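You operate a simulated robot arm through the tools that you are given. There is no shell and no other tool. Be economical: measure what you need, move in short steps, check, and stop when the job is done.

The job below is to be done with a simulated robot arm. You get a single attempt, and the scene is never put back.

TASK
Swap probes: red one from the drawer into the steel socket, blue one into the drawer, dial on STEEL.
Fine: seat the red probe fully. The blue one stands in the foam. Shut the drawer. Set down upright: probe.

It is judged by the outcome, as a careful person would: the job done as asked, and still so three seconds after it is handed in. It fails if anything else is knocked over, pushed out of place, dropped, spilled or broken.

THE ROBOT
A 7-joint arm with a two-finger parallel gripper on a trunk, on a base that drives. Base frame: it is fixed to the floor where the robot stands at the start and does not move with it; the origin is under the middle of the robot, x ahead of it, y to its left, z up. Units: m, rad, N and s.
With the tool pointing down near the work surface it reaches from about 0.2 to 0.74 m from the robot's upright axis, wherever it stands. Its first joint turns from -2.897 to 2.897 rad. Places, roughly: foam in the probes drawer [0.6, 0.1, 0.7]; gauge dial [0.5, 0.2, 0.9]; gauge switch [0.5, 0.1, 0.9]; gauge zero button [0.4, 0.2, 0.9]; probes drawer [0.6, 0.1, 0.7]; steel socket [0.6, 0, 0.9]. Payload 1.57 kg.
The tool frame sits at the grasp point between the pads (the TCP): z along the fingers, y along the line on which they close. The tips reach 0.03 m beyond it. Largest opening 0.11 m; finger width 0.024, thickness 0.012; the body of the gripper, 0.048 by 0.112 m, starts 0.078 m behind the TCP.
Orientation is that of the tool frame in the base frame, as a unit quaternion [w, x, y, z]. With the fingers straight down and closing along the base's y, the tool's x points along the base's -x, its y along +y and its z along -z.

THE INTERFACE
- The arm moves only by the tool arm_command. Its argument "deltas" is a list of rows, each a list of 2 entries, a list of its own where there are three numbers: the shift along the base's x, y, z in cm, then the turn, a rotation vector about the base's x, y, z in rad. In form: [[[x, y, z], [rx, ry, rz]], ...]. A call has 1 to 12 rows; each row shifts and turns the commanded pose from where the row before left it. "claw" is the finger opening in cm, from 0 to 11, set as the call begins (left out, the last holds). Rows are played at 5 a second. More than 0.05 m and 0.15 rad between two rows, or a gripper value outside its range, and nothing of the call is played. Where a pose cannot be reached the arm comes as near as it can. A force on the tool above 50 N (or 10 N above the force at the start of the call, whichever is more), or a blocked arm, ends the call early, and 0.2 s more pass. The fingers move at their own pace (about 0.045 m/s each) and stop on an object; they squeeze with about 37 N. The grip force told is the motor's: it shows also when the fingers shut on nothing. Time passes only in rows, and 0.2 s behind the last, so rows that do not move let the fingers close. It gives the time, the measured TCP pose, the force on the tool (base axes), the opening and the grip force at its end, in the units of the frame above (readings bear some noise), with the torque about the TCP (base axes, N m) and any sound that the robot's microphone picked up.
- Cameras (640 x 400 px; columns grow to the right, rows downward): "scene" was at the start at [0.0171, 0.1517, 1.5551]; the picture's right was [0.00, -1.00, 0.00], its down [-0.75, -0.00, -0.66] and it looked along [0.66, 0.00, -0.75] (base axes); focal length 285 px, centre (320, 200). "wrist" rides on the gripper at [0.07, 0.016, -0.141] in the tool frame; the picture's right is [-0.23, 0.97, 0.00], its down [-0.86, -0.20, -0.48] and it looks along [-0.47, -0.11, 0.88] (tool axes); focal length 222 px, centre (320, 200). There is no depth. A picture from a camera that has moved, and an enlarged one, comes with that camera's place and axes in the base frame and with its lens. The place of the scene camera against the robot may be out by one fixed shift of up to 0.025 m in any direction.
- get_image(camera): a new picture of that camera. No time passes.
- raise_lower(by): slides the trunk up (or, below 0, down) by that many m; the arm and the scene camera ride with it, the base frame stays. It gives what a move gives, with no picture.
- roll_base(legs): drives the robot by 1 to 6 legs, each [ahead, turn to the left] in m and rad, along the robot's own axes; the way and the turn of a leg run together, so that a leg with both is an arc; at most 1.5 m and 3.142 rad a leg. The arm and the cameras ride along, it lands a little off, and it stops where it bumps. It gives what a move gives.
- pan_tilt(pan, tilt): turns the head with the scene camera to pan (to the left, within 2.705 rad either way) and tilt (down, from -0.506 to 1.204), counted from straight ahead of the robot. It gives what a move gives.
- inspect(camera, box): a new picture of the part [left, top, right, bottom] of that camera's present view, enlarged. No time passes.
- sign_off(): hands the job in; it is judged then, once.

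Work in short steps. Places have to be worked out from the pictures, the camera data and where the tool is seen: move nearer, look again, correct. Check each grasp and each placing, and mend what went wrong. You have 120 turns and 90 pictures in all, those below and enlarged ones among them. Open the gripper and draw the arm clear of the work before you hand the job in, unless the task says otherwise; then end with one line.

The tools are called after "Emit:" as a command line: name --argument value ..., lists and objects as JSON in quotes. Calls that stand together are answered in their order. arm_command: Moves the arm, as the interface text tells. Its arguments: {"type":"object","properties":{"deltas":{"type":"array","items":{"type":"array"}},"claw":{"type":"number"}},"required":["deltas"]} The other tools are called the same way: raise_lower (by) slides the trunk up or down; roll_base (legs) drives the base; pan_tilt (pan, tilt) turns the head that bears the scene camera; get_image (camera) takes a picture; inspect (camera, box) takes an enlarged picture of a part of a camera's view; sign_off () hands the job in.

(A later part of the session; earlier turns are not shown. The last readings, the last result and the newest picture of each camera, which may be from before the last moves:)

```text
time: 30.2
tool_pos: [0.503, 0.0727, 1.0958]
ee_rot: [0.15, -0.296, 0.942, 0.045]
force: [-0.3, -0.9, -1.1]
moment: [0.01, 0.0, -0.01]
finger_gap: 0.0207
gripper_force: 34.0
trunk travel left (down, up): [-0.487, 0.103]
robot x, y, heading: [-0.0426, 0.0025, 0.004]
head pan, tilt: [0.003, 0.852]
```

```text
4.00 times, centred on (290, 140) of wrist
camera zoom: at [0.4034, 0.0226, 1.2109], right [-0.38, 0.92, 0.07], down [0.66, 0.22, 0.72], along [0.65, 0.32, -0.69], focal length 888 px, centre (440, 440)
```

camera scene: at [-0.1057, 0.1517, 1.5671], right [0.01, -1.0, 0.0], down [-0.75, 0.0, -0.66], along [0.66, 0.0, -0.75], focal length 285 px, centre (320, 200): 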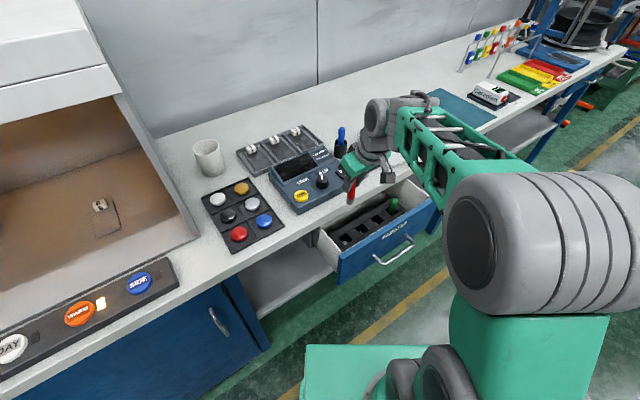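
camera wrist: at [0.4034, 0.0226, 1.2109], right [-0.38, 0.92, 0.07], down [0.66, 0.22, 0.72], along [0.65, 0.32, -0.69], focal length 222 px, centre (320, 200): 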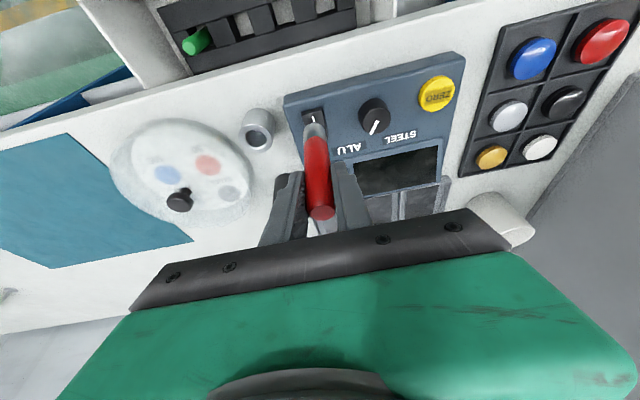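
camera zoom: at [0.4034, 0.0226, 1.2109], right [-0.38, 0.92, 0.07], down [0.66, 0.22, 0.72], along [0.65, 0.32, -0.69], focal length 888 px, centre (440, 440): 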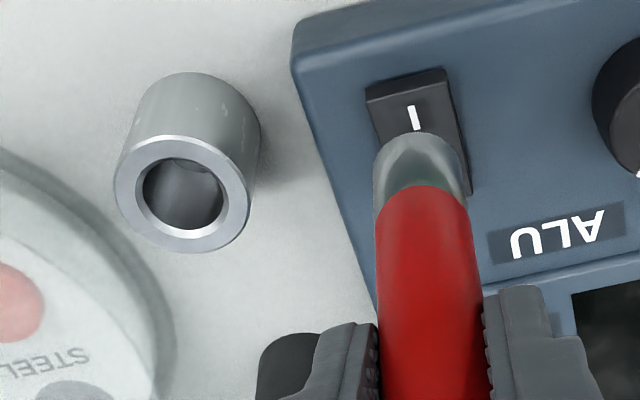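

Socket rim confirmed at (0.5715,0.0204,0.945), bore ≈26 mm. Move above it with the tip ~3 cm clear.

Emit:
arm_command --deltas '[[[2.4, -1.7, 0], [0, 0, 0]], [[2.4, -1.7, 0], [0, 0, 0]], [[2.2, -1.8, 0], [0, 0, 0]], [[0, 0, -2], [0, 0, 0]], [[0, 0, -1.6], [0, 0, 0]], [[0, 0, 0], [0, 0, 0]]]'

Emit:
inspect --camera "wrist" --box '[250, 70, 390, 230]'

Emit:
inspect --camera "scene" --box '[290, 120, 430, 240]'

```text
time: 31.6
tool_pos: [0.5726, 0.0215, 1.0608]
ee_rot: [0.15, -0.296, 0.942, 0.044]
force: [-0.3, 1.2, 0.2]
moment: [0.03, 0.03, -0.03]
finger_gap: 0.0204
gripper_force: 34.4
trunk travel left (down, up): [-0.487, 0.103]
robot x, y, heading: [-0.0439, 0.0008, 0.002]
head pan, tilt: [0.003, 0.852]
```

```text
2.50 times, centred on (320, 150) of wrist
camera zoom: at [0.4732, -0.0287, 1.1754], right [-0.38, 0.92, 0.07], down [0.66, 0.22, 0.72], along [0.65, 0.32, -0.69], focal length 555 px, centre (320, 325)
```

zoom: 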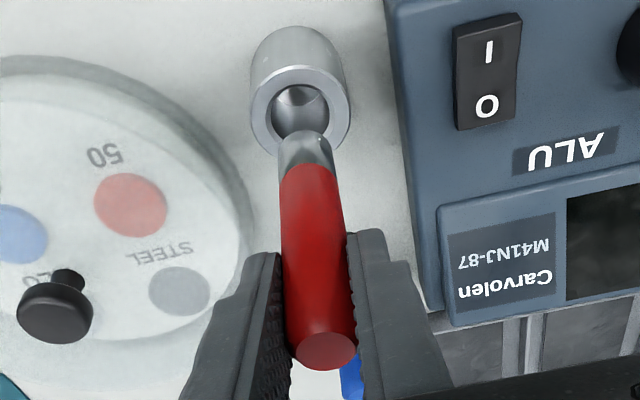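

```text
3.33 times, centred on (360, 180) of scene
camera zoom: at [-0.0234, 0.1518, 1.5671], right [0.01, -1.0, 0.0], down [-0.75, 0.0, -0.66], along [0.66, 0.0, -0.75], focal length 950 px, centre (187, 267)
```

zoom: 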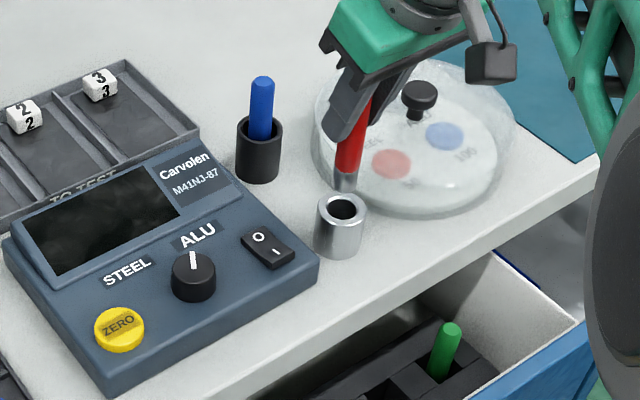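

Tip and bore show the same small bias, so they're aligned. Lower slowly into the bore.

Emit:
arm_command --deltas '[[[0, 0, -1], [0, 0, 0]], [[0, 0, -1], [0, 0, 0]], [[0, 0, -1], [0, 0, 0]], [[0, 0, -0.8], [0, 0, 0]], [[0, 0, 0], [0, 0, 0]]]'

Emit:
inspect --camera "wrist" --box '[250, 70, 390, 230]'

Emit:
inspect --camera "scene" --box '[290, 120, 430, 240]'

```text
time: 32.9
tool_pos: [0.5703, 0.0207, 1.0246]
ee_rot: [0.15, -0.295, 0.942, 0.045]
force: [-0.7, -0.1, 0.1]
moment: [-0.03, 0.0, -0.02]
finger_gap: 0.0202
gripper_force: 33.8
trunk travel left (down, up): [-0.487, 0.103]
robot x, y, heading: [-0.0421, -0.002, 0.002]
head pan, tilt: [0.003, 0.852]
```

```text
2.50 times, centred on (320, 150) of wrist
camera zoom: at [0.4719, -0.0293, 1.1384], right [-0.38, 0.92, 0.07], down [0.66, 0.22, 0.72], along [0.65, 0.32, -0.69], focal length 555 px, centre (320, 325)
```

zoom: 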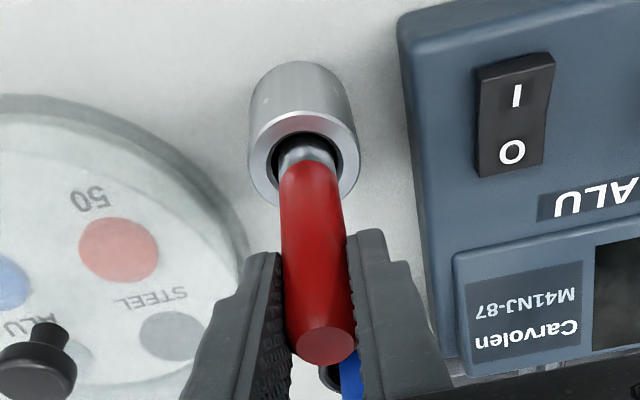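

```text
3.33 times, centred on (360, 180) of scene
camera zoom: at [-0.0235, 0.1519, 1.5671], right [0.01, -1.0, 0.0], down [-0.75, 0.0, -0.66], along [0.66, 0.0, -0.75], focal length 950 px, centre (187, 267)
```

zoom: 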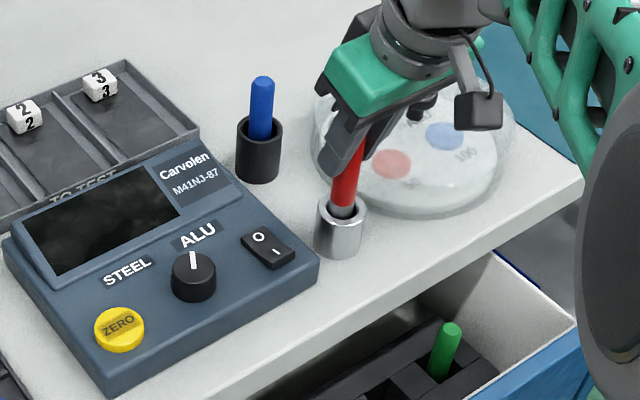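

Tip is in the bore with no force. Continue down 3.5 cm.

Emit:
arm_command --deltas '[[[0, 0, -0.8], [0, 0, 0]], [[0, 0, -0.8], [0, 0, 0]], [[0, 0, -0.8], [0, 0, 0]], [[0, 0, -0.6], [0, 0, 0]], [[0, 0, -0.5], [0, 0, 0]], [[0, 0, 0], [0, 0, 0]]]'

Emit:
inspect --camera "wrist" --box '[250, 70, 390, 230]'

Emit:
inspect --camera "scene" --box '[290, 120, 430, 240]'

```text
time: 34.2
tool_pos: [0.5726, 0.0202, 0.9903]
ee_rot: [0.154, -0.296, 0.942, 0.044]
force: [2.5, 2.8, 21.7]
moment: [0.25, -0.13, 0.0]
finger_gap: 0.0215
gripper_force: 34.0
trunk travel left (down, up): [-0.487, 0.103]
robot x, y, heading: [-0.0395, -0.0013, 0.0]
head pan, tilt: [0.003, 0.852]
```

```text
2.50 times, centred on (320, 150) of wrist
camera zoom: at [0.4726, -0.0295, 1.1038], right [-0.38, 0.92, 0.06], down [0.65, 0.22, 0.73], along [0.66, 0.32, -0.69], focal length 555 px, centre (320, 325)
```

zoom: 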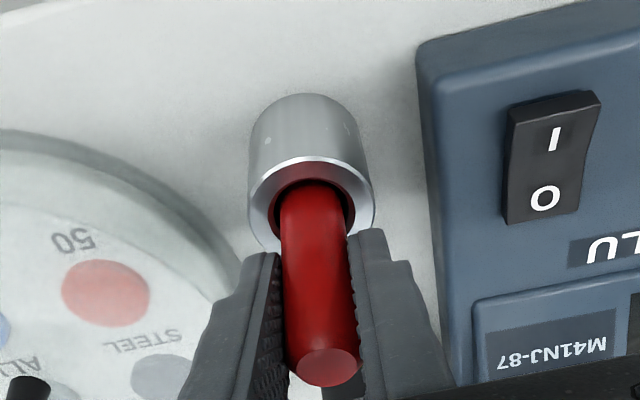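

```text
3.33 times, centred on (360, 180) of scene
camera zoom: at [-0.0253, 0.1521, 1.5672], right [0.01, -1.0, 0.0], down [-0.75, 0.0, -0.66], along [0.66, 0.0, -0.75], focal length 950 px, centre (187, 267)
```

zoom: 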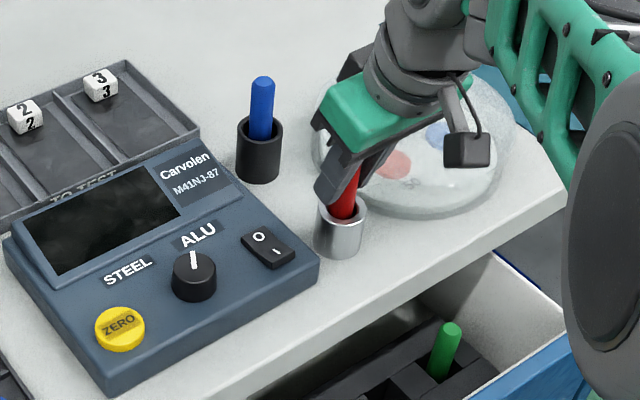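

Contact of ~22 N with the probe ~4 cm deep. Press a bit more to see whether it's seated.

Emit:
arm_command --deltas '[[[0, 0, -0.3], [0, 0, 0]], [[0, 0, -0.3], [0, 0, 0]], [[0, 0, 0], [0, 0, 0]]]'

Emit:
inspect --camera "wrist" --box '[250, 70, 390, 230]'

```text
time: 35.0
tool_pos: [0.5713, 0.0193, 0.9827]
ee_rot: [0.152, -0.296, 0.942, 0.044]
force: [2.3, 1.2, 21.8]
moment: [0.18, -0.12, 0.04]
finger_gap: 0.021
gripper_force: 34.3
trunk travel left (down, up): [-0.487, 0.103]
robot x, y, heading: [-0.0383, 0.0011, 0.003]
head pan, tilt: [0.003, 0.852]
```

```text
2.50 times, centred on (320, 150) of wrist
camera zoom: at [0.4715, -0.0305, 1.0977], right [-0.38, 0.92, 0.06], down [0.66, 0.22, 0.72], along [0.65, 0.32, -0.69], focal length 555 px, centre (320, 325)
```

zoom: 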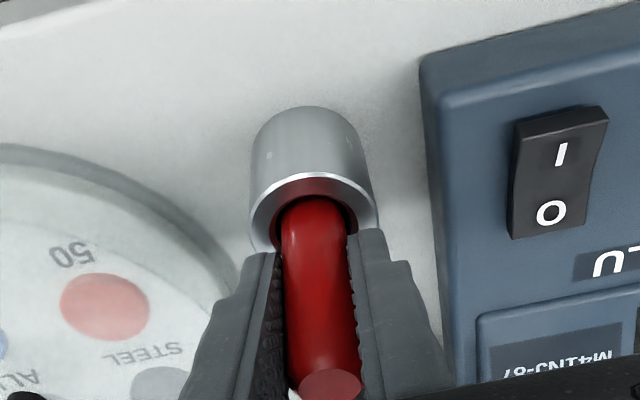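

The probe resists ~22 N and starts slipping in the grip. I release, raise, and look at how deep it sits, then push from above with closed fingers.

Emit:
arm_command --deltas '[[[0, 0, 0], [0, 0, 0]], [[0, 0, 0], [0, 0, 0]], [[0, 0, 2], [0, 0, 0]], [[0, 0, 3], [0, 0, 0]], [[0, 0, 3], [0, 0, 0]], [[0, 0, 4], [0, 0, 0]], [[-2, -1.4, 2], [0, 0, 0]]]' --claw 3.5

Emit:
get_image --camera "wrist"

Emit:
inspect --camera "scene" --box '[290, 120, 430, 240]'

```text
time: 36.6
tool_pos: [0.5528, 0.007, 1.122]
ee_rot: [0.15, -0.295, 0.943, 0.044]
force: [0.3, 0.3, -0.2]
moment: [0.01, -0.02, -0.04]
finger_gap: 0.0349
gripper_force: 0.1
trunk travel left (down, up): [-0.487, 0.103]
robot x, y, heading: [-0.0411, -0.0004, 0.001]
head pan, tilt: [0.003, 0.852]
```

```text
44 pictures are left
camera wrist: at [0.4547, -0.0427, 1.2371], right [-0.38, 0.92, 0.07], down [0.66, 0.22, 0.72], along [0.65, 0.32, -0.69], focal length 222 px, centre (320, 200)
```

wrist: 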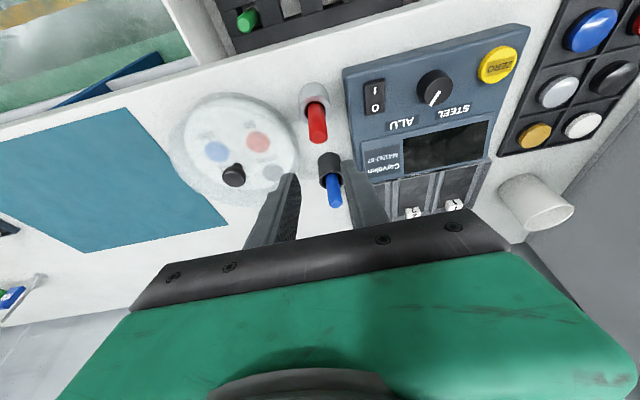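

```text
3.33 times, centred on (360, 180) of scene
camera zoom: at [-0.0238, 0.1518, 1.5671], right [0.01, -1.0, 0.0], down [-0.75, 0.0, -0.66], along [0.66, 0.0, -0.75], focal length 950 px, centre (187, 267)
```

zoom: 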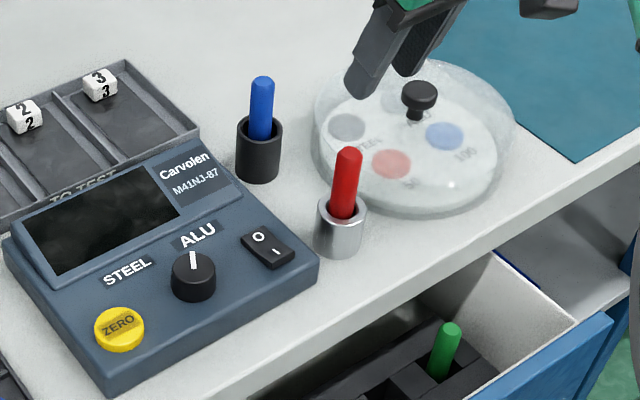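

Red stands at a similar height as blue. Zoom the wrist view to measure both tops.

Emit:
inspect --camera "wrist" --box '[270, 70, 390, 220]'

```text
2.67 times, centred on (330, 145) of wrist
camera zoom: at [0.4547, -0.0427, 1.2371], right [-0.38, 0.92, 0.07], down [0.66, 0.22, 0.72], along [0.65, 0.32, -0.69], focal length 592 px, centre (293, 347)
```

zoom: 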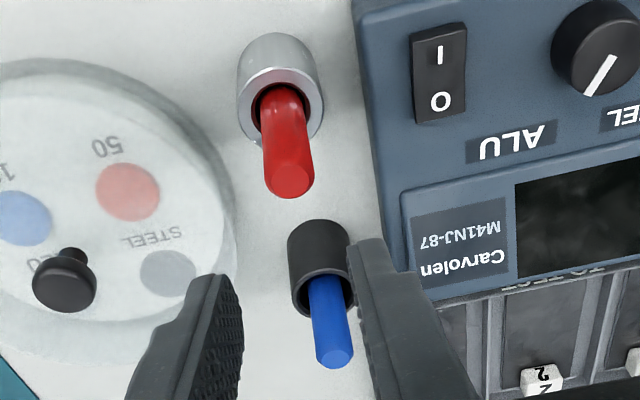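

Red top ≈ (0.572,0.022,1.01), blue top ≈ (0.675,0.089,1.00). I make the tool vertical, close the fingers and press down on red's top.

Emit:
arm_command --deltas '[[[0.9, 0.7, 0], [-0.0855, 0.1233, 0]], [[1, 0.8, 0], [-0.0855, 0.1233, 0]], [[0, 0, -2.5], [0, 0, 0]], [[0, 0, -2.5], [0, 0, 0]], [[0, 0, 0], [0, 0, 0]]]' --claw 0

Emit:
get_image --camera "wrist"

Emit:
inspect --camera "scene" --box '[290, 120, 430, 240]'

```text
time: 37.9
tool_pos: [0.5699, 0.0217, 1.0721]
ee_rot: [0.008, -0.299, 0.954, 0.0]
force: [0.2, -0.4, -0.4]
moment: [0.0, 0.01, 0.01]
finger_gap: 0.0001
gripper_force: 21.0
trunk travel left (down, up): [-0.487, 0.103]
robot x, y, heading: [-0.0416, 0.0004, 0.005]
head pan, tilt: [0.003, 0.852]
```

```text
41 pictures are left
camera wrist: at [0.5029, -0.0059, 1.2133], right [-0.37, 0.93, 0.0], down [0.81, 0.32, 0.49], along [0.46, 0.18, -0.87], focal length 222 px, centre (320, 200)
```

wrist: 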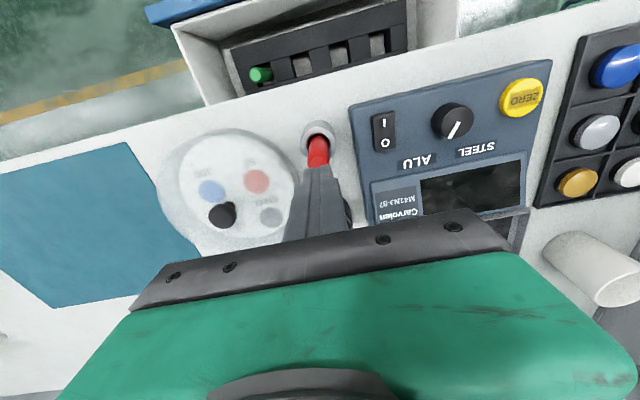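

```text
3.33 times, centred on (360, 180) of scene
camera zoom: at [-0.0234, 0.152, 1.567], right [0.01, -1.0, 0.0], down [-0.75, 0.0, -0.66], along [0.66, 0.0, -0.75], focal length 950 px, centre (187, 267)
```

zoom: 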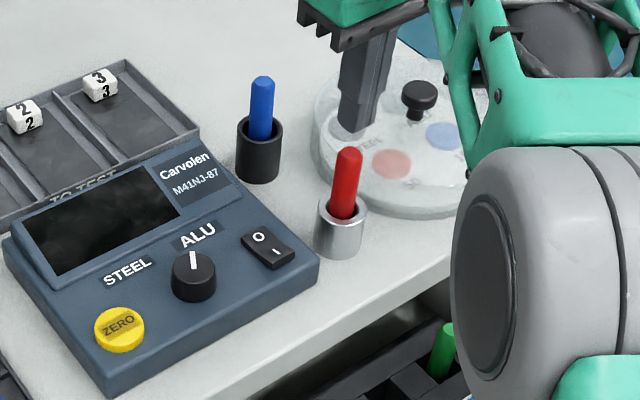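

Aligned above red. Press down in small steps.

Emit:
arm_command --deltas '[[[0.2, -0.1, -2], [0, 0, 0]], [[0, 0, -0.8], [0, 0, 0]], [[0, 0, -0.4], [0, 0, 0]], [[0, 0, -0.4], [0, 0, 0]], [[0, 0, -0.4], [0, 0, 0]], [[0, 0, 0], [0, 0, 0]]]'

Emit:
inspect --camera "scene" --box '[290, 120, 430, 240]'

```text
time: 39.2
tool_pos: [0.5713, 0.0202, 1.0406]
ee_rot: [0.015, -0.3, 0.954, -0.001]
force: [-1.4, -1.4, 50.5]
moment: [-0.24, 0.32, 0.0]
finger_gap: 0.0
gripper_force: 21.8
trunk travel left (down, up): [-0.487, 0.103]
robot x, y, heading: [-0.0407, 0.002, 0.002]
head pan, tilt: [0.003, 0.852]
```

```text
3.33 times, centred on (360, 180) of scene
camera zoom: at [-0.0282, 0.1515, 1.5678], right [0.01, -1.0, 0.0], down [-0.75, 0.0, -0.66], along [0.66, 0.0, -0.75], focal length 950 px, centre (187, 267)
```

zoom: 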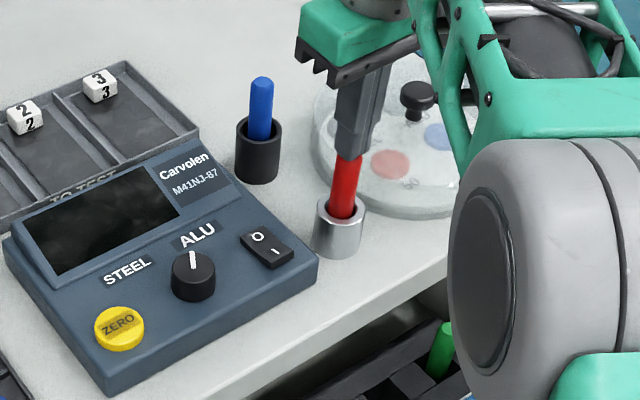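

50 N held without further travel: red is bottomed. Raise, tilt 0.3 rad again, open, and roll ahead 5 cm for reaching blue.

Emit:
arm_command --deltas '[[[0, 0, 3], [0, 0, 0]], [[0, 0, 4], [0, 0, 0]], [[0, 0, 3], [0.057, -0.0823, 0]], [[0, 0, 2], [0.057, -0.0823, 0]], [[0, 0, 0], [0.057, -0.0823, 0]], [[0, 0, 0], [0, 0, 0]]]' --claw 3.5

Emit:
roll_base --legs '[[0.05, 0]]'

Emit:
get_image --camera "wrist"

```text
time: 40.6
tool_pos: [0.5728, 0.0195, 1.1508]
ee_rot: [0.153, -0.295, 0.942, 0.045]
force: [-0.3, 0.0, 0.2]
moment: [-0.01, -0.01, 0.0]
finger_gap: 0.0349
gripper_force: 0.1
trunk travel left (down, up): [-0.487, 0.103]
robot x, y, heading: [-0.0446, 0.0034, 0.001]
head pan, tilt: [0.003, 0.852]
```

```text
time: 41.6
tool_pos: [0.6223, 0.0199, 1.1508]
ee_rot: [0.151, -0.296, 0.942, 0.044]
force: [0.5, 0.3, -0.5]
moment: [0.0, 0.02, -0.03]
finger_gap: 0.0348
gripper_force: 0.2
trunk travel left (down, up): [-0.487, 0.103]
robot x, y, heading: [0.0151, -0.006, 0.003]
head pan, tilt: [0.003, 0.852]
```

```text
38 pictures are left
camera wrist: at [0.5249, -0.0301, 1.2655], right [-0.38, 0.92, 0.07], down [0.66, 0.22, 0.72], along [0.65, 0.32, -0.69], focal length 222 px, centre (320, 200)
```

wrist: 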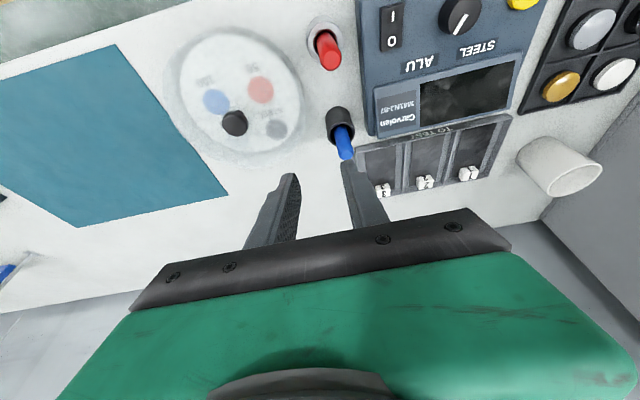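

Blue top ≈ (0.676,0.0915,1.00). Move above it and check.

Emit:
arm_command --deltas '[[[1.8, 2.4, 0], [0, 0, 0]], [[1.8, 2.4, 0], [0, 0, 0]], [[1.8, 2.4, 0], [0, 0, 0]], [[0, 0, -4], [0, 0, 0]], [[0, 0, -4], [0, 0, 0]], [[0, 0, 0], [0, 0, 0]]]'

Emit:
get_image --camera "wrist"

```text
time: 43.0
tool_pos: [0.68, 0.0924, 1.0725]
ee_rot: [0.151, -0.295, 0.942, 0.043]
force: [-1.6, -0.1, 0.1]
moment: [-0.02, -0.01, -0.03]
finger_gap: 0.0347
gripper_force: 0.2
trunk travel left (down, up): [-0.487, 0.103]
robot x, y, heading: [0.0102, -0.0019, 0.0]
head pan, tilt: [0.003, 0.852]
```

```text
37 pictures are left
camera wrist: at [0.5811, 0.0418, 1.1864], right [-0.38, 0.92, 0.07], down [0.66, 0.22, 0.72], along [0.65, 0.32, -0.69], focal length 222 px, centre (320, 200)
```

wrist: 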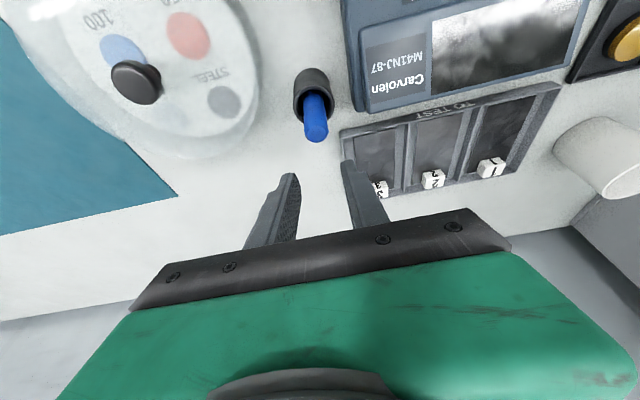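

Fine correction (-5 mm x), then descend around blue to z≈0.98.

Emit:
arm_command --deltas '[[[-0.5, -0.1, -2.4], [0, 0, 0]], [[0, 0, -2.4], [0, 0, 0]], [[0, 0, -2.4], [0, 0, 0]], [[0, 0, -2.2], [0, 0, 0]], [[0, 0, 0], [0, 0, 0]]]'

Emit:
get_image --camera "wrist"

```text
time: 44.2
tool_pos: [0.6722, 0.0897, 0.9845]
ee_rot: [0.158, -0.296, 0.941, 0.044]
force: [-6.2, -2.3, 32.5]
moment: [0.48, 0.62, 0.19]
finger_gap: 0.0357
gripper_force: 0.2
trunk travel left (down, up): [-0.487, 0.103]
robot x, y, heading: [0.0112, 0.0041, -0.001]
head pan, tilt: [0.003, 0.852]
```

```text
36 pictures are left
camera wrist: at [0.5713, 0.0403, 1.0992], right [-0.38, 0.92, 0.06], down [0.65, 0.22, 0.73], along [0.66, 0.32, -0.68], focal length 222 px, centre (320, 200)
```

wrist: 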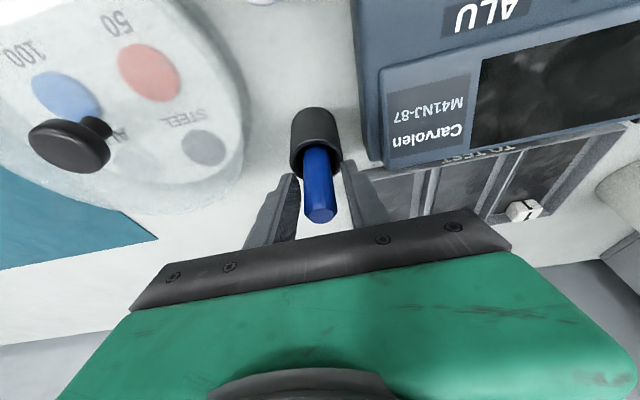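

Fingertips rest on the holder rim; I rise 1.2 cm and close on blue.

Emit:
arm_command --deltas '[[[0, 0, 1.2], [0, 0, 0]], [[0, 0, 0], [0, 0, 0]]]'

Emit:
arm_command --deltas '[[[0, 0, 0], [0, 0, 0]], [[0, 0, 0], [0, 0, 0]], [[0, 0, 0], [0, 0, 0]]]' --claw 0

Emit:
get_image --camera "wrist"

```text
time: 44.8
tool_pos: [0.6717, 0.0917, 0.9865]
ee_rot: [0.149, -0.295, 0.943, 0.046]
force: [-0.1, 0.7, 0.4]
moment: [0.0, 0.03, -0.02]
finger_gap: 0.0347
gripper_force: 0.1
trunk travel left (down, up): [-0.487, 0.103]
robot x, y, heading: [0.0084, -0.0014, 0.002]
head pan, tilt: [0.003, 0.852]
```

```text
time: 45.6
tool_pos: [0.6733, 0.0909, 0.9905]
ee_rot: [0.151, -0.296, 0.942, 0.045]
force: [0.1, 0.7, -0.1]
moment: [0.05, 0.01, 0.02]
finger_gap: 0.0208
gripper_force: 32.3
trunk travel left (down, up): [-0.487, 0.103]
robot x, y, heading: [0.0097, 0.0008, 0.003]
head pan, tilt: [0.003, 0.852]
```

```text
35 pictures are left
camera wrist: at [0.5735, 0.0413, 1.1045], right [-0.38, 0.92, 0.07], down [0.66, 0.22, 0.72], along [0.65, 0.32, -0.69], focal length 222 px, centre (320, 200)
```

wrist: 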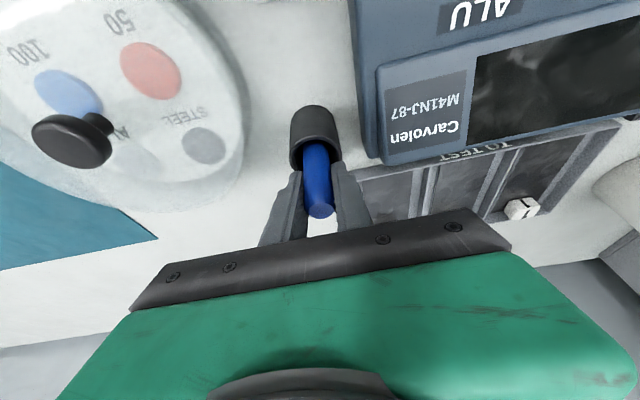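

Blue gripped. Lift slowly straight up.

Emit:
arm_command --deltas '[[[0, 0, 1.5], [0, 0, 0]], [[0, 0, 1.5], [0, 0, 0]], [[0, 0, 1.5], [0, 0, 0]], [[0, 0, 1.5], [0, 0, 0]], [[0, 0, 2.5], [0, 0, 0]], [[0, 0, 2.5], [0, 0, 0]], [[0, 0, 3], [0, 0, 0]], [[0, 0, 3], [0, 0, 0]], [[0, 0, 0], [0, 0, 0]]]'

Emit:
get_image --camera "wrist"

Emit:
get_image --camera "scene"

```text
time: 47.6
tool_pos: [0.6733, 0.0885, 1.1628]
ee_rot: [0.151, -0.296, 0.942, 0.044]
force: [0.3, 0.6, -0.3]
moment: [0.03, 0.0, 0.0]
finger_gap: 0.0208
gripper_force: 33.8
trunk travel left (down, up): [-0.487, 0.103]
robot x, y, heading: [0.0107, 0.0008, 0.001]
head pan, tilt: [0.003, 0.852]
```

```text
34 pictures are left
camera wrist: at [0.5735, 0.0391, 1.2768], right [-0.38, 0.92, 0.07], down [0.66, 0.22, 0.72], along [0.65, 0.32, -0.69], focal length 222 px, centre (320, 200)
```

wrist: 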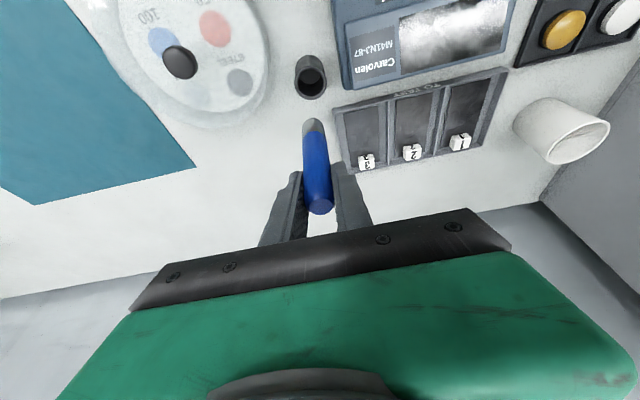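

```text
33 pictures are left
camera scene: at [0.0276, 0.1519, 1.5671], right [0.01, -1.0, 0.0], down [-0.75, 0.0, -0.66], along [0.66, 0.0, -0.75], focal length 285 px, centre (320, 200)
```

scene: 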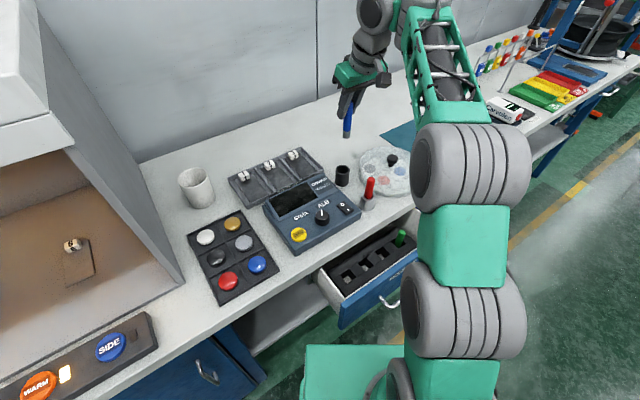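

Blue is out and upright (bottom ≈9.9 cm below TCP). Roll back 10 cm, then carry it over the drawer's vacated hole.

Emit:
roll_base --legs '[[-0.1, 0]]'

Emit:
arm_command --deltas '[[[-3.7, -0.2, 0], [0, 0, 0]], [[-3.7, -0.2, 0], [0, 0, 0]], [[-3.7, -0.2, 0], [0, 0, 0]], [[-3.7, -0.2, 0], [0, 0, 0]], [[0, 0, 0], [0, 0, 0]]]'

Emit:
get_image --camera "wrist"

```text
time: 48.7
tool_pos: [0.5744, 0.0888, 1.1634]
ee_rot: [0.151, -0.296, 0.942, 0.045]
force: [-0.2, -0.5, -0.7]
moment: [0.05, 0.01, -0.01]
finger_gap: 0.0205
gripper_force: 34.4
trunk travel left (down, up): [-0.487, 0.103]
robot x, y, heading: [-0.0847, 0.0011, 0.001]
head pan, tilt: [0.003, 0.852]
```

```text
time: 49.9
tool_pos: [0.4276, 0.0811, 1.1617]
ee_rot: [0.151, -0.296, 0.942, 0.044]
force: [0.3, -0.4, -0.6]
moment: [0.03, 0.0, 0.02]
finger_gap: 0.0204
gripper_force: 34.2
trunk travel left (down, up): [-0.487, 0.103]
robot x, y, heading: [-0.0867, 0.0017, 0.006]
head pan, tilt: [0.003, 0.852]
```

```text
32 pictures are left
camera wrist: at [0.3283, 0.0315, 1.2759], right [-0.38, 0.92, 0.07], down [0.66, 0.22, 0.72], along [0.65, 0.32, -0.69], focal length 222 px, centre (320, 200)
```

wrist: 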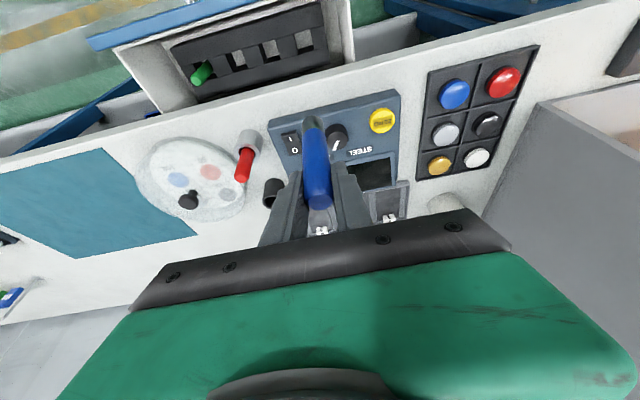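

Zoom on the foam holes.

Emit:
inspect --camera "wrist" --box '[160, 0, 360, 130]'

```text
3.08 times, centred on (260, 65) of wrist
camera zoom: at [0.3283, 0.0315, 1.2759], right [-0.38, 0.92, 0.07], down [0.66, 0.22, 0.72], along [0.65, 0.32, -0.69], focal length 684 px, centre (505, 615)
```

zoom: 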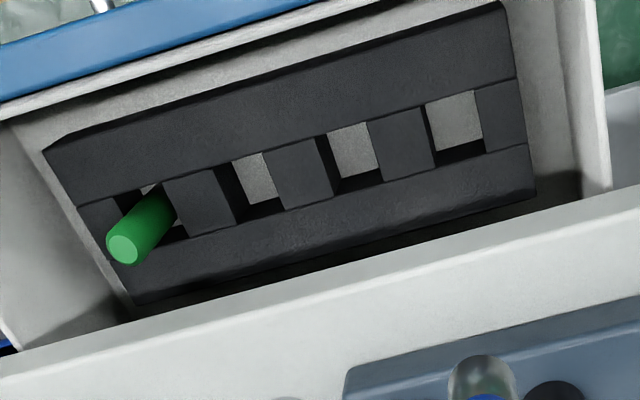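

Hole 1 centre ≈ (0.420,0.074) at foam surface ≈0.74. Move above and descend until the tip is ~3 cm above the foam.

Emit:
arm_command --deltas '[[[-0.8, -0.7, -2], [0, 0, 0]], [[0, 0, -4.5], [0, 0, 0]], [[0, 0, -4.5], [0, 0, 0]], [[0, 0, -4.5], [0, 0, 0]], [[0, 0, -4.5], [0, 0, 0]], [[0, 0, -4.5], [0, 0, 0]], [[0, 0, -4], [0, 0, 0]], [[0, 0, 0], [0, 0, 0]]]'

Emit:
get_image --camera "wrist"

Emit:
inspect --camera "scene" --box '[280, 170, 440, 310]'

```text
time: 51.7
tool_pos: [0.4163, 0.0719, 0.8778]
ee_rot: [0.15, -0.296, 0.942, 0.045]
force: [0.1, 0.3, -1.6]
moment: [0.03, 0.0, 0.03]
finger_gap: 0.0206
gripper_force: 34.7
trunk travel left (down, up): [-0.487, 0.103]
robot x, y, heading: [-0.0876, -0.002, 0.004]
head pan, tilt: [0.003, 0.852]
```

```text
30 pictures are left
camera wrist: at [0.3167, 0.0218, 0.9928], right [-0.38, 0.92, 0.07], down [0.66, 0.22, 0.72], along [0.65, 0.32, -0.69], focal length 222 px, centre (320, 200)
```

wrist: 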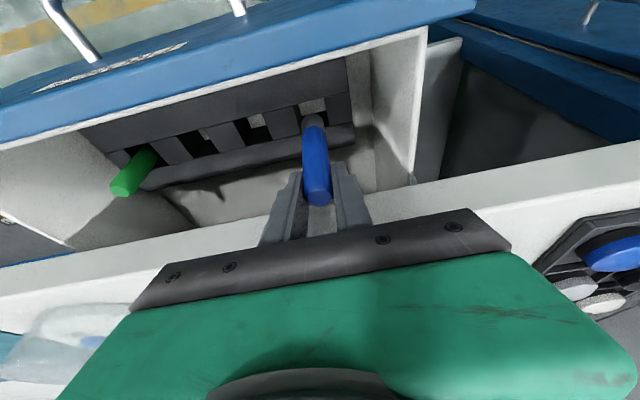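

```text
2.86 times, centred on (360, 240) of scene
camera zoom: at [-0.0701, 0.1518, 1.5671], right [0.01, -1.0, 0.0], down [-0.75, 0.0, -0.66], along [0.66, 0.0, -0.75], focal length 814 px, centre (206, 86)
```

zoom: 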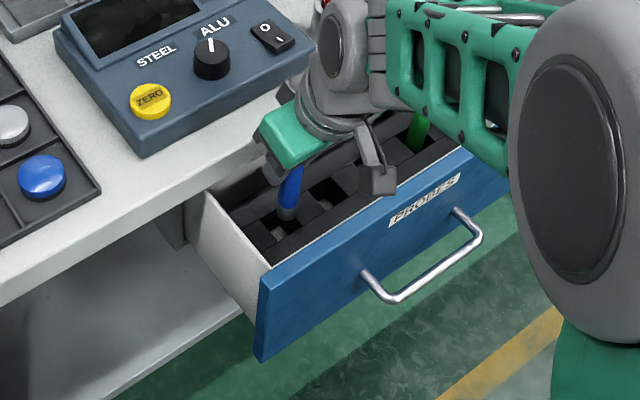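

Zoom on the tip over the hole.

Emit:
inspect --camera "wrist" --box '[250, 70, 380, 220]'

```text
2.67 times, centred on (315, 145) of wrist
camera zoom: at [0.3167, 0.0218, 0.9928], right [-0.38, 0.92, 0.07], down [0.66, 0.22, 0.72], along [0.65, 0.32, -0.69], focal length 592 px, centre (333, 347)
```

zoom: 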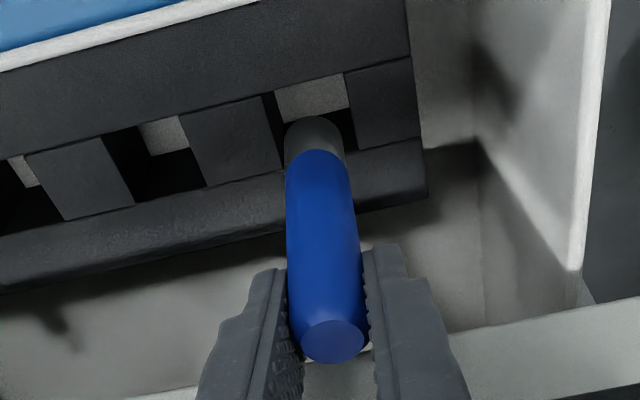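

Two-view estimate: foam surface ≈0.752, hole centre n-distance 0.385 vs current 0.383 – aligned. Descend into the hole with a 3 mm nudge.

Emit:
arm_command --deltas '[[[0.25, 0.15, -1], [0, 0, 0]], [[0, 0, -1], [0, 0, 0]], [[0, 0, -1], [0, 0, 0]], [[0, 0, -1], [0, 0, 0]], [[0, 0, -1], [0, 0, 0]], [[0, 0, -0.8], [0, 0, 0]], [[0, 0, 0], [0, 0, 0]]]'

Emit:
inspect --camera "wrist" --box '[200, 50, 400, 220]'

```text
time: 53.3
tool_pos: [0.4207, 0.0757, 0.8207]
ee_rot: [0.15, -0.296, 0.942, 0.045]
force: [-0.3, -0.4, -0.6]
moment: [0.02, -0.02, 0.0]
finger_gap: 0.0208
gripper_force: 34.1
trunk travel left (down, up): [-0.487, 0.103]
robot x, y, heading: [-0.088, 0.0009, 0.002]
head pan, tilt: [0.003, 0.852]
```

```text
2.35 times, centred on (300, 135) of wrist
camera zoom: at [0.3215, 0.026, 0.9344], right [-0.38, 0.92, 0.07], down [0.66, 0.22, 0.72], along [0.65, 0.32, -0.69], focal length 523 px, centre (367, 353)
```

zoom: 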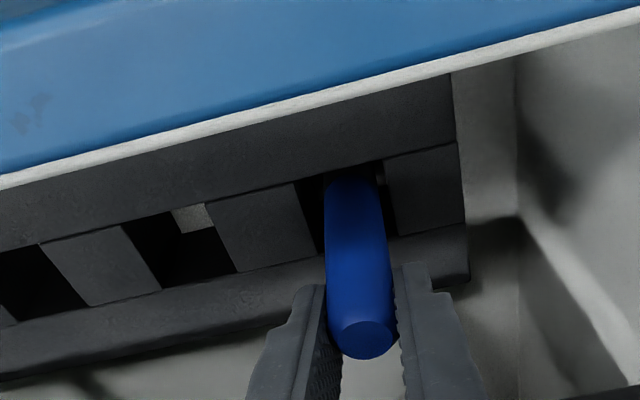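

The blue tip is inside the hole. Lower the last ~2 cm gently.

Emit:
arm_command --deltas '[[[0, 0, -0.6], [0, 0, 0]], [[0, 0, -0.5], [0, 0, 0]], [[0, 0, -0.4], [0, 0, 0]], [[0, 0, -0.3], [0, 0, 0]], [[0, 0, 0], [0, 0, 0]]]'

```text
time: 54.5
tool_pos: [0.4216, 0.0767, 0.8034]
ee_rot: [0.154, -0.297, 0.941, 0.044]
force: [-2.6, 3.1, 22.8]
moment: [0.62, 0.46, 0.02]
finger_gap: 0.0209
gripper_force: 34.1
trunk travel left (down, up): [-0.487, 0.103]
robot x, y, heading: [-0.0888, 0.0038, 0.002]
head pan, tilt: [0.003, 0.852]
```

Bottomed at the expected height (tip ≈0.704, same as red was). Raise 3 mm to unload, release and lift.

Emit:
arm_command --deltas '[[[0, 0, 0.3], [0, 0, 0]], [[0, 0, 0], [0, 0, 0]]]'

Emit:
arm_command --deltas '[[[0, 0, 0], [0, 0, 0]], [[0, 0, 0], [0, 0, 0]], [[0, 0, 2], [0, 0, 0]], [[0, 0, 3], [0, 0, 0]], [[0, 0, 4], [0, 0, 0]], [[0, 0, 4], [0, 0, 0]], [[0, 0, 4], [0, 0, 0]], [[0, 0, 4], [0, 0, 0]]]' --claw 3.5

Emit:
get_image --camera "wrist"

Emit:
get_image --camera "scene"

```text
time: 55.1
tool_pos: [0.4212, 0.0744, 0.8033]
ee_rot: [0.151, -0.295, 0.942, 0.044]
force: [-0.7, 1.9, 4.6]
moment: [-0.33, -0.24, -0.09]
finger_gap: 0.0208
gripper_force: 34.0
trunk travel left (down, up): [-0.487, 0.103]
robot x, y, heading: [-0.0865, -0.0046, -0.0]
head pan, tilt: [0.003, 0.852]
```

```text
time: 56.9
tool_pos: [0.4221, 0.0765, 1.0148]
ee_rot: [0.151, -0.295, 0.942, 0.044]
force: [-0.4, -0.1, 0.6]
moment: [0.0, 0.0, -0.02]
finger_gap: 0.0349
gripper_force: 0.0
trunk travel left (down, up): [-0.487, 0.103]
robot x, y, heading: [-0.09, 0.0037, 0.006]
head pan, tilt: [0.003, 0.852]
```

```text
26 pictures are left
camera wrist: at [0.3228, 0.0269, 1.13], right [-0.38, 0.92, 0.07], down [0.66, 0.22, 0.72], along [0.65, 0.32, -0.69], focal length 222 px, centre (320, 200)
```

wrist: 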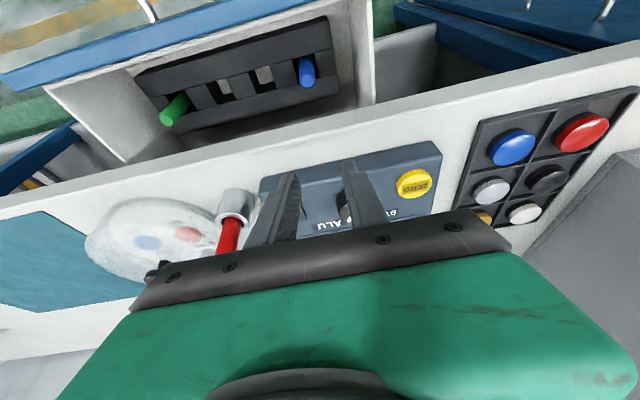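

```text
25 pictures are left
camera scene: at [-0.0705, 0.1518, 1.567], right [0.01, -1.0, 0.0], down [-0.75, 0.0, -0.66], along [0.66, 0.0, -0.75], focal length 285 px, centre (320, 200)
```

scene: 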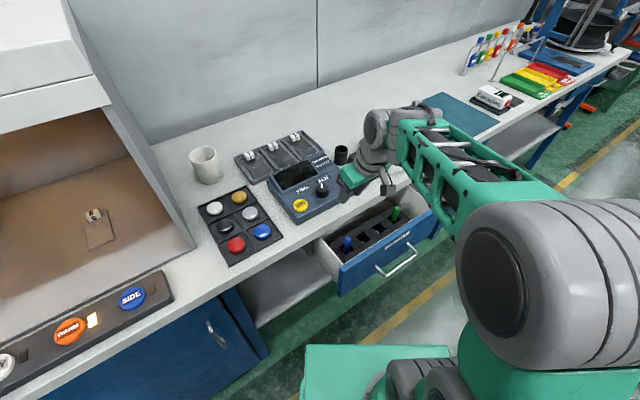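

Blue stands in the foam. Next the dial (≈(0.495,0.15), pointer at ALU; STEEL ≈70° counter-clockwise). I make the tool vertical, move over the dial at safe height, pre-turning the wrist by -1.2 rad.

Emit:
arm_command --deltas '[[[0, 0, 2], [-0.0855, 0.1233, 0]], [[0, 0, 2], [-0.0855, 0.1233, 0]], [[1, 1, 0], [0, 0, -0.15]], [[1, 1, 0], [0, 0, -0.15]], [[1, 1, 0], [0, 0, -0.15]], [[1, 1, 0], [0, 0, -0.15]], [[1, 1, 0], [0, 0, -0.15]], [[1, 1, 0], [0, 0, -0.15]], [[1.2, 1, 0], [0, 0, -0.15]], [[0, 0, 0], [0, 0, -0.15]], [[0, 0, 0], [0, 0, 0]]]' --claw 6

Emit:
get_image --camera "wrist"

```text
time: 59.3
tool_pos: [0.4924, 0.1461, 1.0562]
ee_rot: [0.009, 0.292, 0.956, -0.005]
force: [-0.5, -0.2, 0.4]
moment: [-0.03, -0.01, -0.01]
finger_gap: 0.06
gripper_force: 0.0
trunk travel left (down, up): [-0.487, 0.103]
robot x, y, heading: [-0.0877, 0.0002, 0.002]
head pan, tilt: [0.003, 0.852]
```

```text
24 pictures are left
camera wrist: at [0.4433, 0.1999, 1.1972], right [0.73, 0.68, 0.0], down [0.59, -0.64, 0.49], along [0.34, -0.36, -0.87], focal length 222 px, centre (320, 200)
```

wrist: 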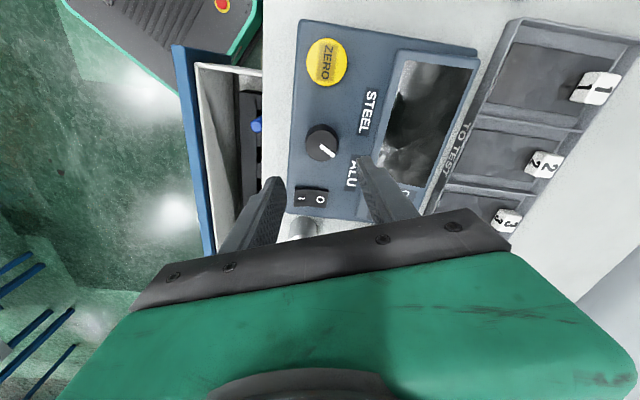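

Dial top ≈ (0.494,0.150,0.935). Zoom to check the angle geometry.

Emit:
inspect --camera "wrist" --box '[270, 60, 420, 220]'

```text
2.50 times, centred on (345, 140) of wrist
camera zoom: at [0.4433, 0.1999, 1.1972], right [0.73, 0.68, 0.0], down [0.59, -0.64, 0.49], along [0.34, -0.36, -0.87], focal length 555 px, centre (258, 350)
```

zoom: 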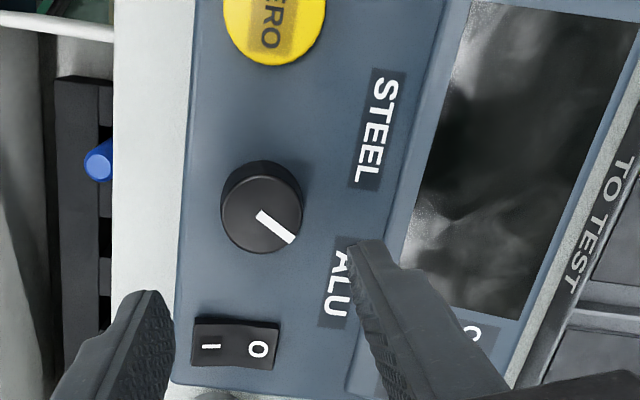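

Pointer world angle ≈2°, STEEL should be ≈68°. Centre over the dial, fix tilt, and descend with fingers open 6 cm.

Emit:
arm_command --deltas '[[[0.2, 0.4, -3.5], [0.0148, 0.0143, 0]], [[0, 0, -3], [0, 0, 0]], [[0, 0, -2], [0, 0, 0]], [[0, 0, 0], [0, 0, 0]]]'

Emit:
inspect --camera "wrist" --box '[240, 90, 400, 230]'

```text
time: 60.3
tool_pos: [0.4954, 0.1472, 0.9692]
ee_rot: [-0.002, 0.292, 0.957, 0.001]
force: [0.8, 0.1, 0.6]
moment: [-0.01, 0.01, 0.01]
finger_gap: 0.0599
gripper_force: 0.1
trunk travel left (down, up): [-0.487, 0.103]
robot x, y, heading: [-0.0858, -0.0008, 0.001]
head pan, tilt: [0.003, 0.852]
```

```text
2.86 times, centred on (320, 160) of wrist
camera zoom: at [0.4488, 0.199, 1.1127], right [0.73, 0.68, 0.0], down [0.6, -0.64, 0.48], along [0.32, -0.35, -0.88], focal length 635 px, centre (320, 314)
```

zoom: 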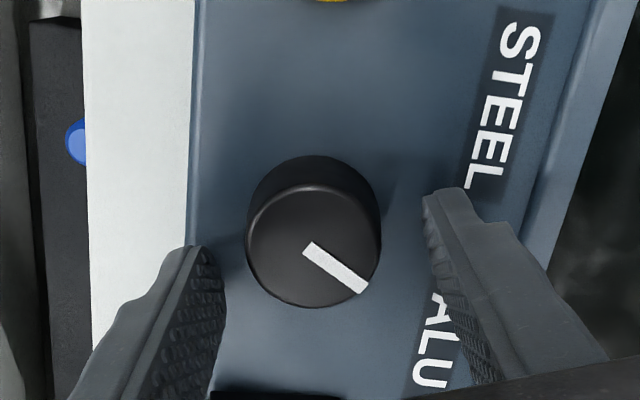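

Well centred between the fingers. Descend 2 cm and close on the knob.

Emit:
arm_command --deltas '[[[0, 0, -1.2], [0, 0, 0]], [[0, 0, -0.8], [0, 0, 0]], [[0, 0, 0], [0, 0, 0]]]'

Emit:
arm_command --deltas '[[[0, 0, 0], [0, 0, 0]], [[0, 0, 0], [0, 0, 0]], [[0, 0, 0], [0, 0, 0]]]' --claw 3

Emit:
inspect --camera "wrist" --box '[240, 90, 400, 230]'

```text
time: 60.9
tool_pos: [0.4977, 0.1514, 0.966]
ee_rot: [0.007, 0.29, 0.957, 0.005]
force: [-12.0, -0.9, 18.7]
moment: [-0.53, 0.96, -0.27]
finger_gap: 0.0668
gripper_force: 3.6
trunk travel left (down, up): [-0.487, 0.103]
robot x, y, heading: [-0.089, 0.0012, 0.004]
head pan, tilt: [0.003, 0.852]
stopped in row 2: the force on the tool passed its limit at 58 N (the readings are from after the stop); the commanded pose is now the measured one
```

```text
time: 61.7
tool_pos: [0.4955, 0.1466, 0.9652]
ee_rot: [0.006, 0.292, 0.956, 0.005]
force: [-18.4, -21.3, 29.3]
moment: [-1.35, 1.41, 0.16]
finger_gap: 0.0546
gripper_force: 13.8
trunk travel left (down, up): [-0.487, 0.103]
robot x, y, heading: [-0.0877, 0.0019, 0.002]
head pan, tilt: [0.003, 0.852]
```

```text
2.86 times, centred on (320, 160) of wrist
camera zoom: at [0.4463, 0.1977, 1.1081], right [0.73, 0.68, 0.02], down [0.59, -0.65, 0.48], along [0.34, -0.34, -0.88], focal length 635 px, centre (320, 314)
```

zoom: 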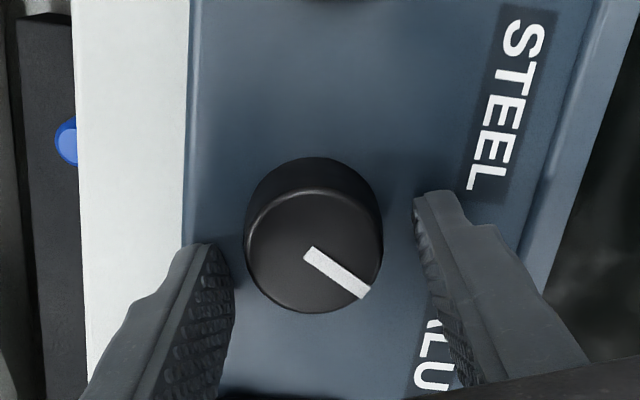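

The fingertips touch the gauge face (so it's at z≈0.936, knob higher than thought). Raise 1.5 cm, reopen, and re-centre.

Emit:
arm_command --deltas '[[[0, 0, 0.7], [0, 0, 0]], [[0, 0, 0.8], [0, 0, 0]], [[0, 0, 0], [0, 0, 0]]]' --claw 6

Emit:
get_image --camera "wrist"

Emit:
inspect --camera "scene" --box '[220, 120, 380, 240]'

```text
time: 62.5
tool_pos: [0.4979, 0.1481, 0.9753]
ee_rot: [0.004, 0.291, 0.957, 0.005]
force: [0.2, 0.2, 0.6]
moment: [-0.05, -0.02, 0.02]
finger_gap: 0.0598
gripper_force: 0.1
trunk travel left (down, up): [-0.487, 0.103]
robot x, y, heading: [-0.0902, 0.0002, 0.002]
head pan, tilt: [0.003, 0.852]
```

```text
20 pictures are left
camera wrist: at [0.4487, 0.1996, 1.1187], right [0.73, 0.68, 0.01], down [0.59, -0.64, 0.48], along [0.34, -0.34, -0.88], focal length 222 px, centre (320, 200)
```

wrist: 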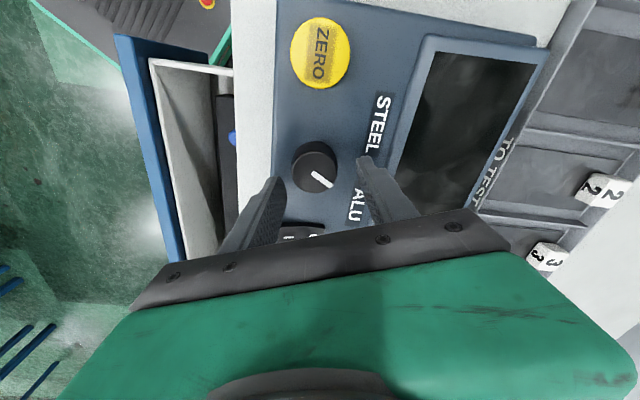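

```text
3.33 times, centred on (300, 180) of scene
camera zoom: at [-0.0705, 0.1518, 1.567], right [0.01, -1.0, 0.0], down [-0.75, 0.0, -0.66], along [0.66, 0.0, -0.75], focal length 950 px, centre (387, 267)
```

zoom: 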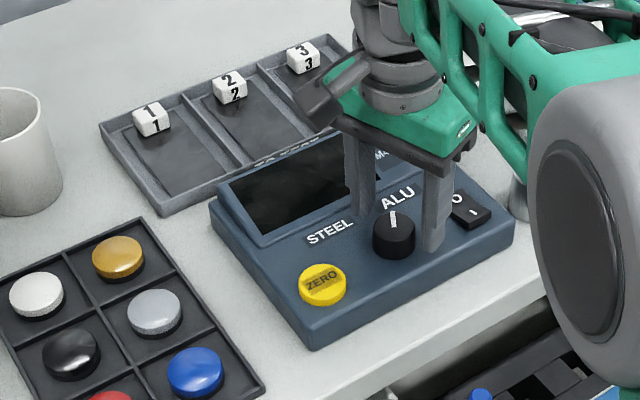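

The knob is between the fingers, but the rear finger hits the raised bezel side. Better: start at yaw 0 and finish at +1.2 so fingers avoid the bezel. Raise slightly and rotate +0.58.

Emit:
arm_command --deltas '[[[-0.2, 0, 1.5], [-0.0072, 0.0105, 0]], [[0, 0, 0], [0, 0, 0.145]], [[0, 0, 0], [0, 0, 0.145]], [[0, 0, 0], [0, 0, 0.145]], [[0, 0, 0], [0, 0, 0.145]], [[0, 0, 0], [0, 0, 0]]]'

Emit:
inspect --camera "wrist" --box '[240, 90, 400, 230]'

```text
time: 63.9
tool_pos: [0.4962, 0.1499, 0.9917]
ee_rot: [0.001, 0.005, 1.0, 0.0]
force: [0.6, 0.6, 0.0]
moment: [-0.02, 0.01, -0.01]
finger_gap: 0.06
gripper_force: 0.1
trunk travel left (down, up): [-0.487, 0.103]
robot x, y, heading: [-0.0869, -0.0, 0.002]
head pan, tilt: [0.003, 0.852]
```

```text
2.86 times, centred on (320, 160) of wrist
camera zoom: at [0.4281, 0.1657, 1.1349], right [0.24, 0.97, 0.0], down [0.85, -0.21, 0.48], along [0.47, -0.11, -0.88], focal length 635 px, centre (320, 314)
```

zoom: 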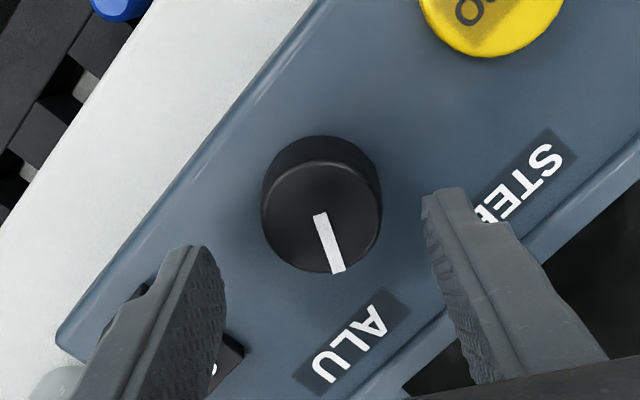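

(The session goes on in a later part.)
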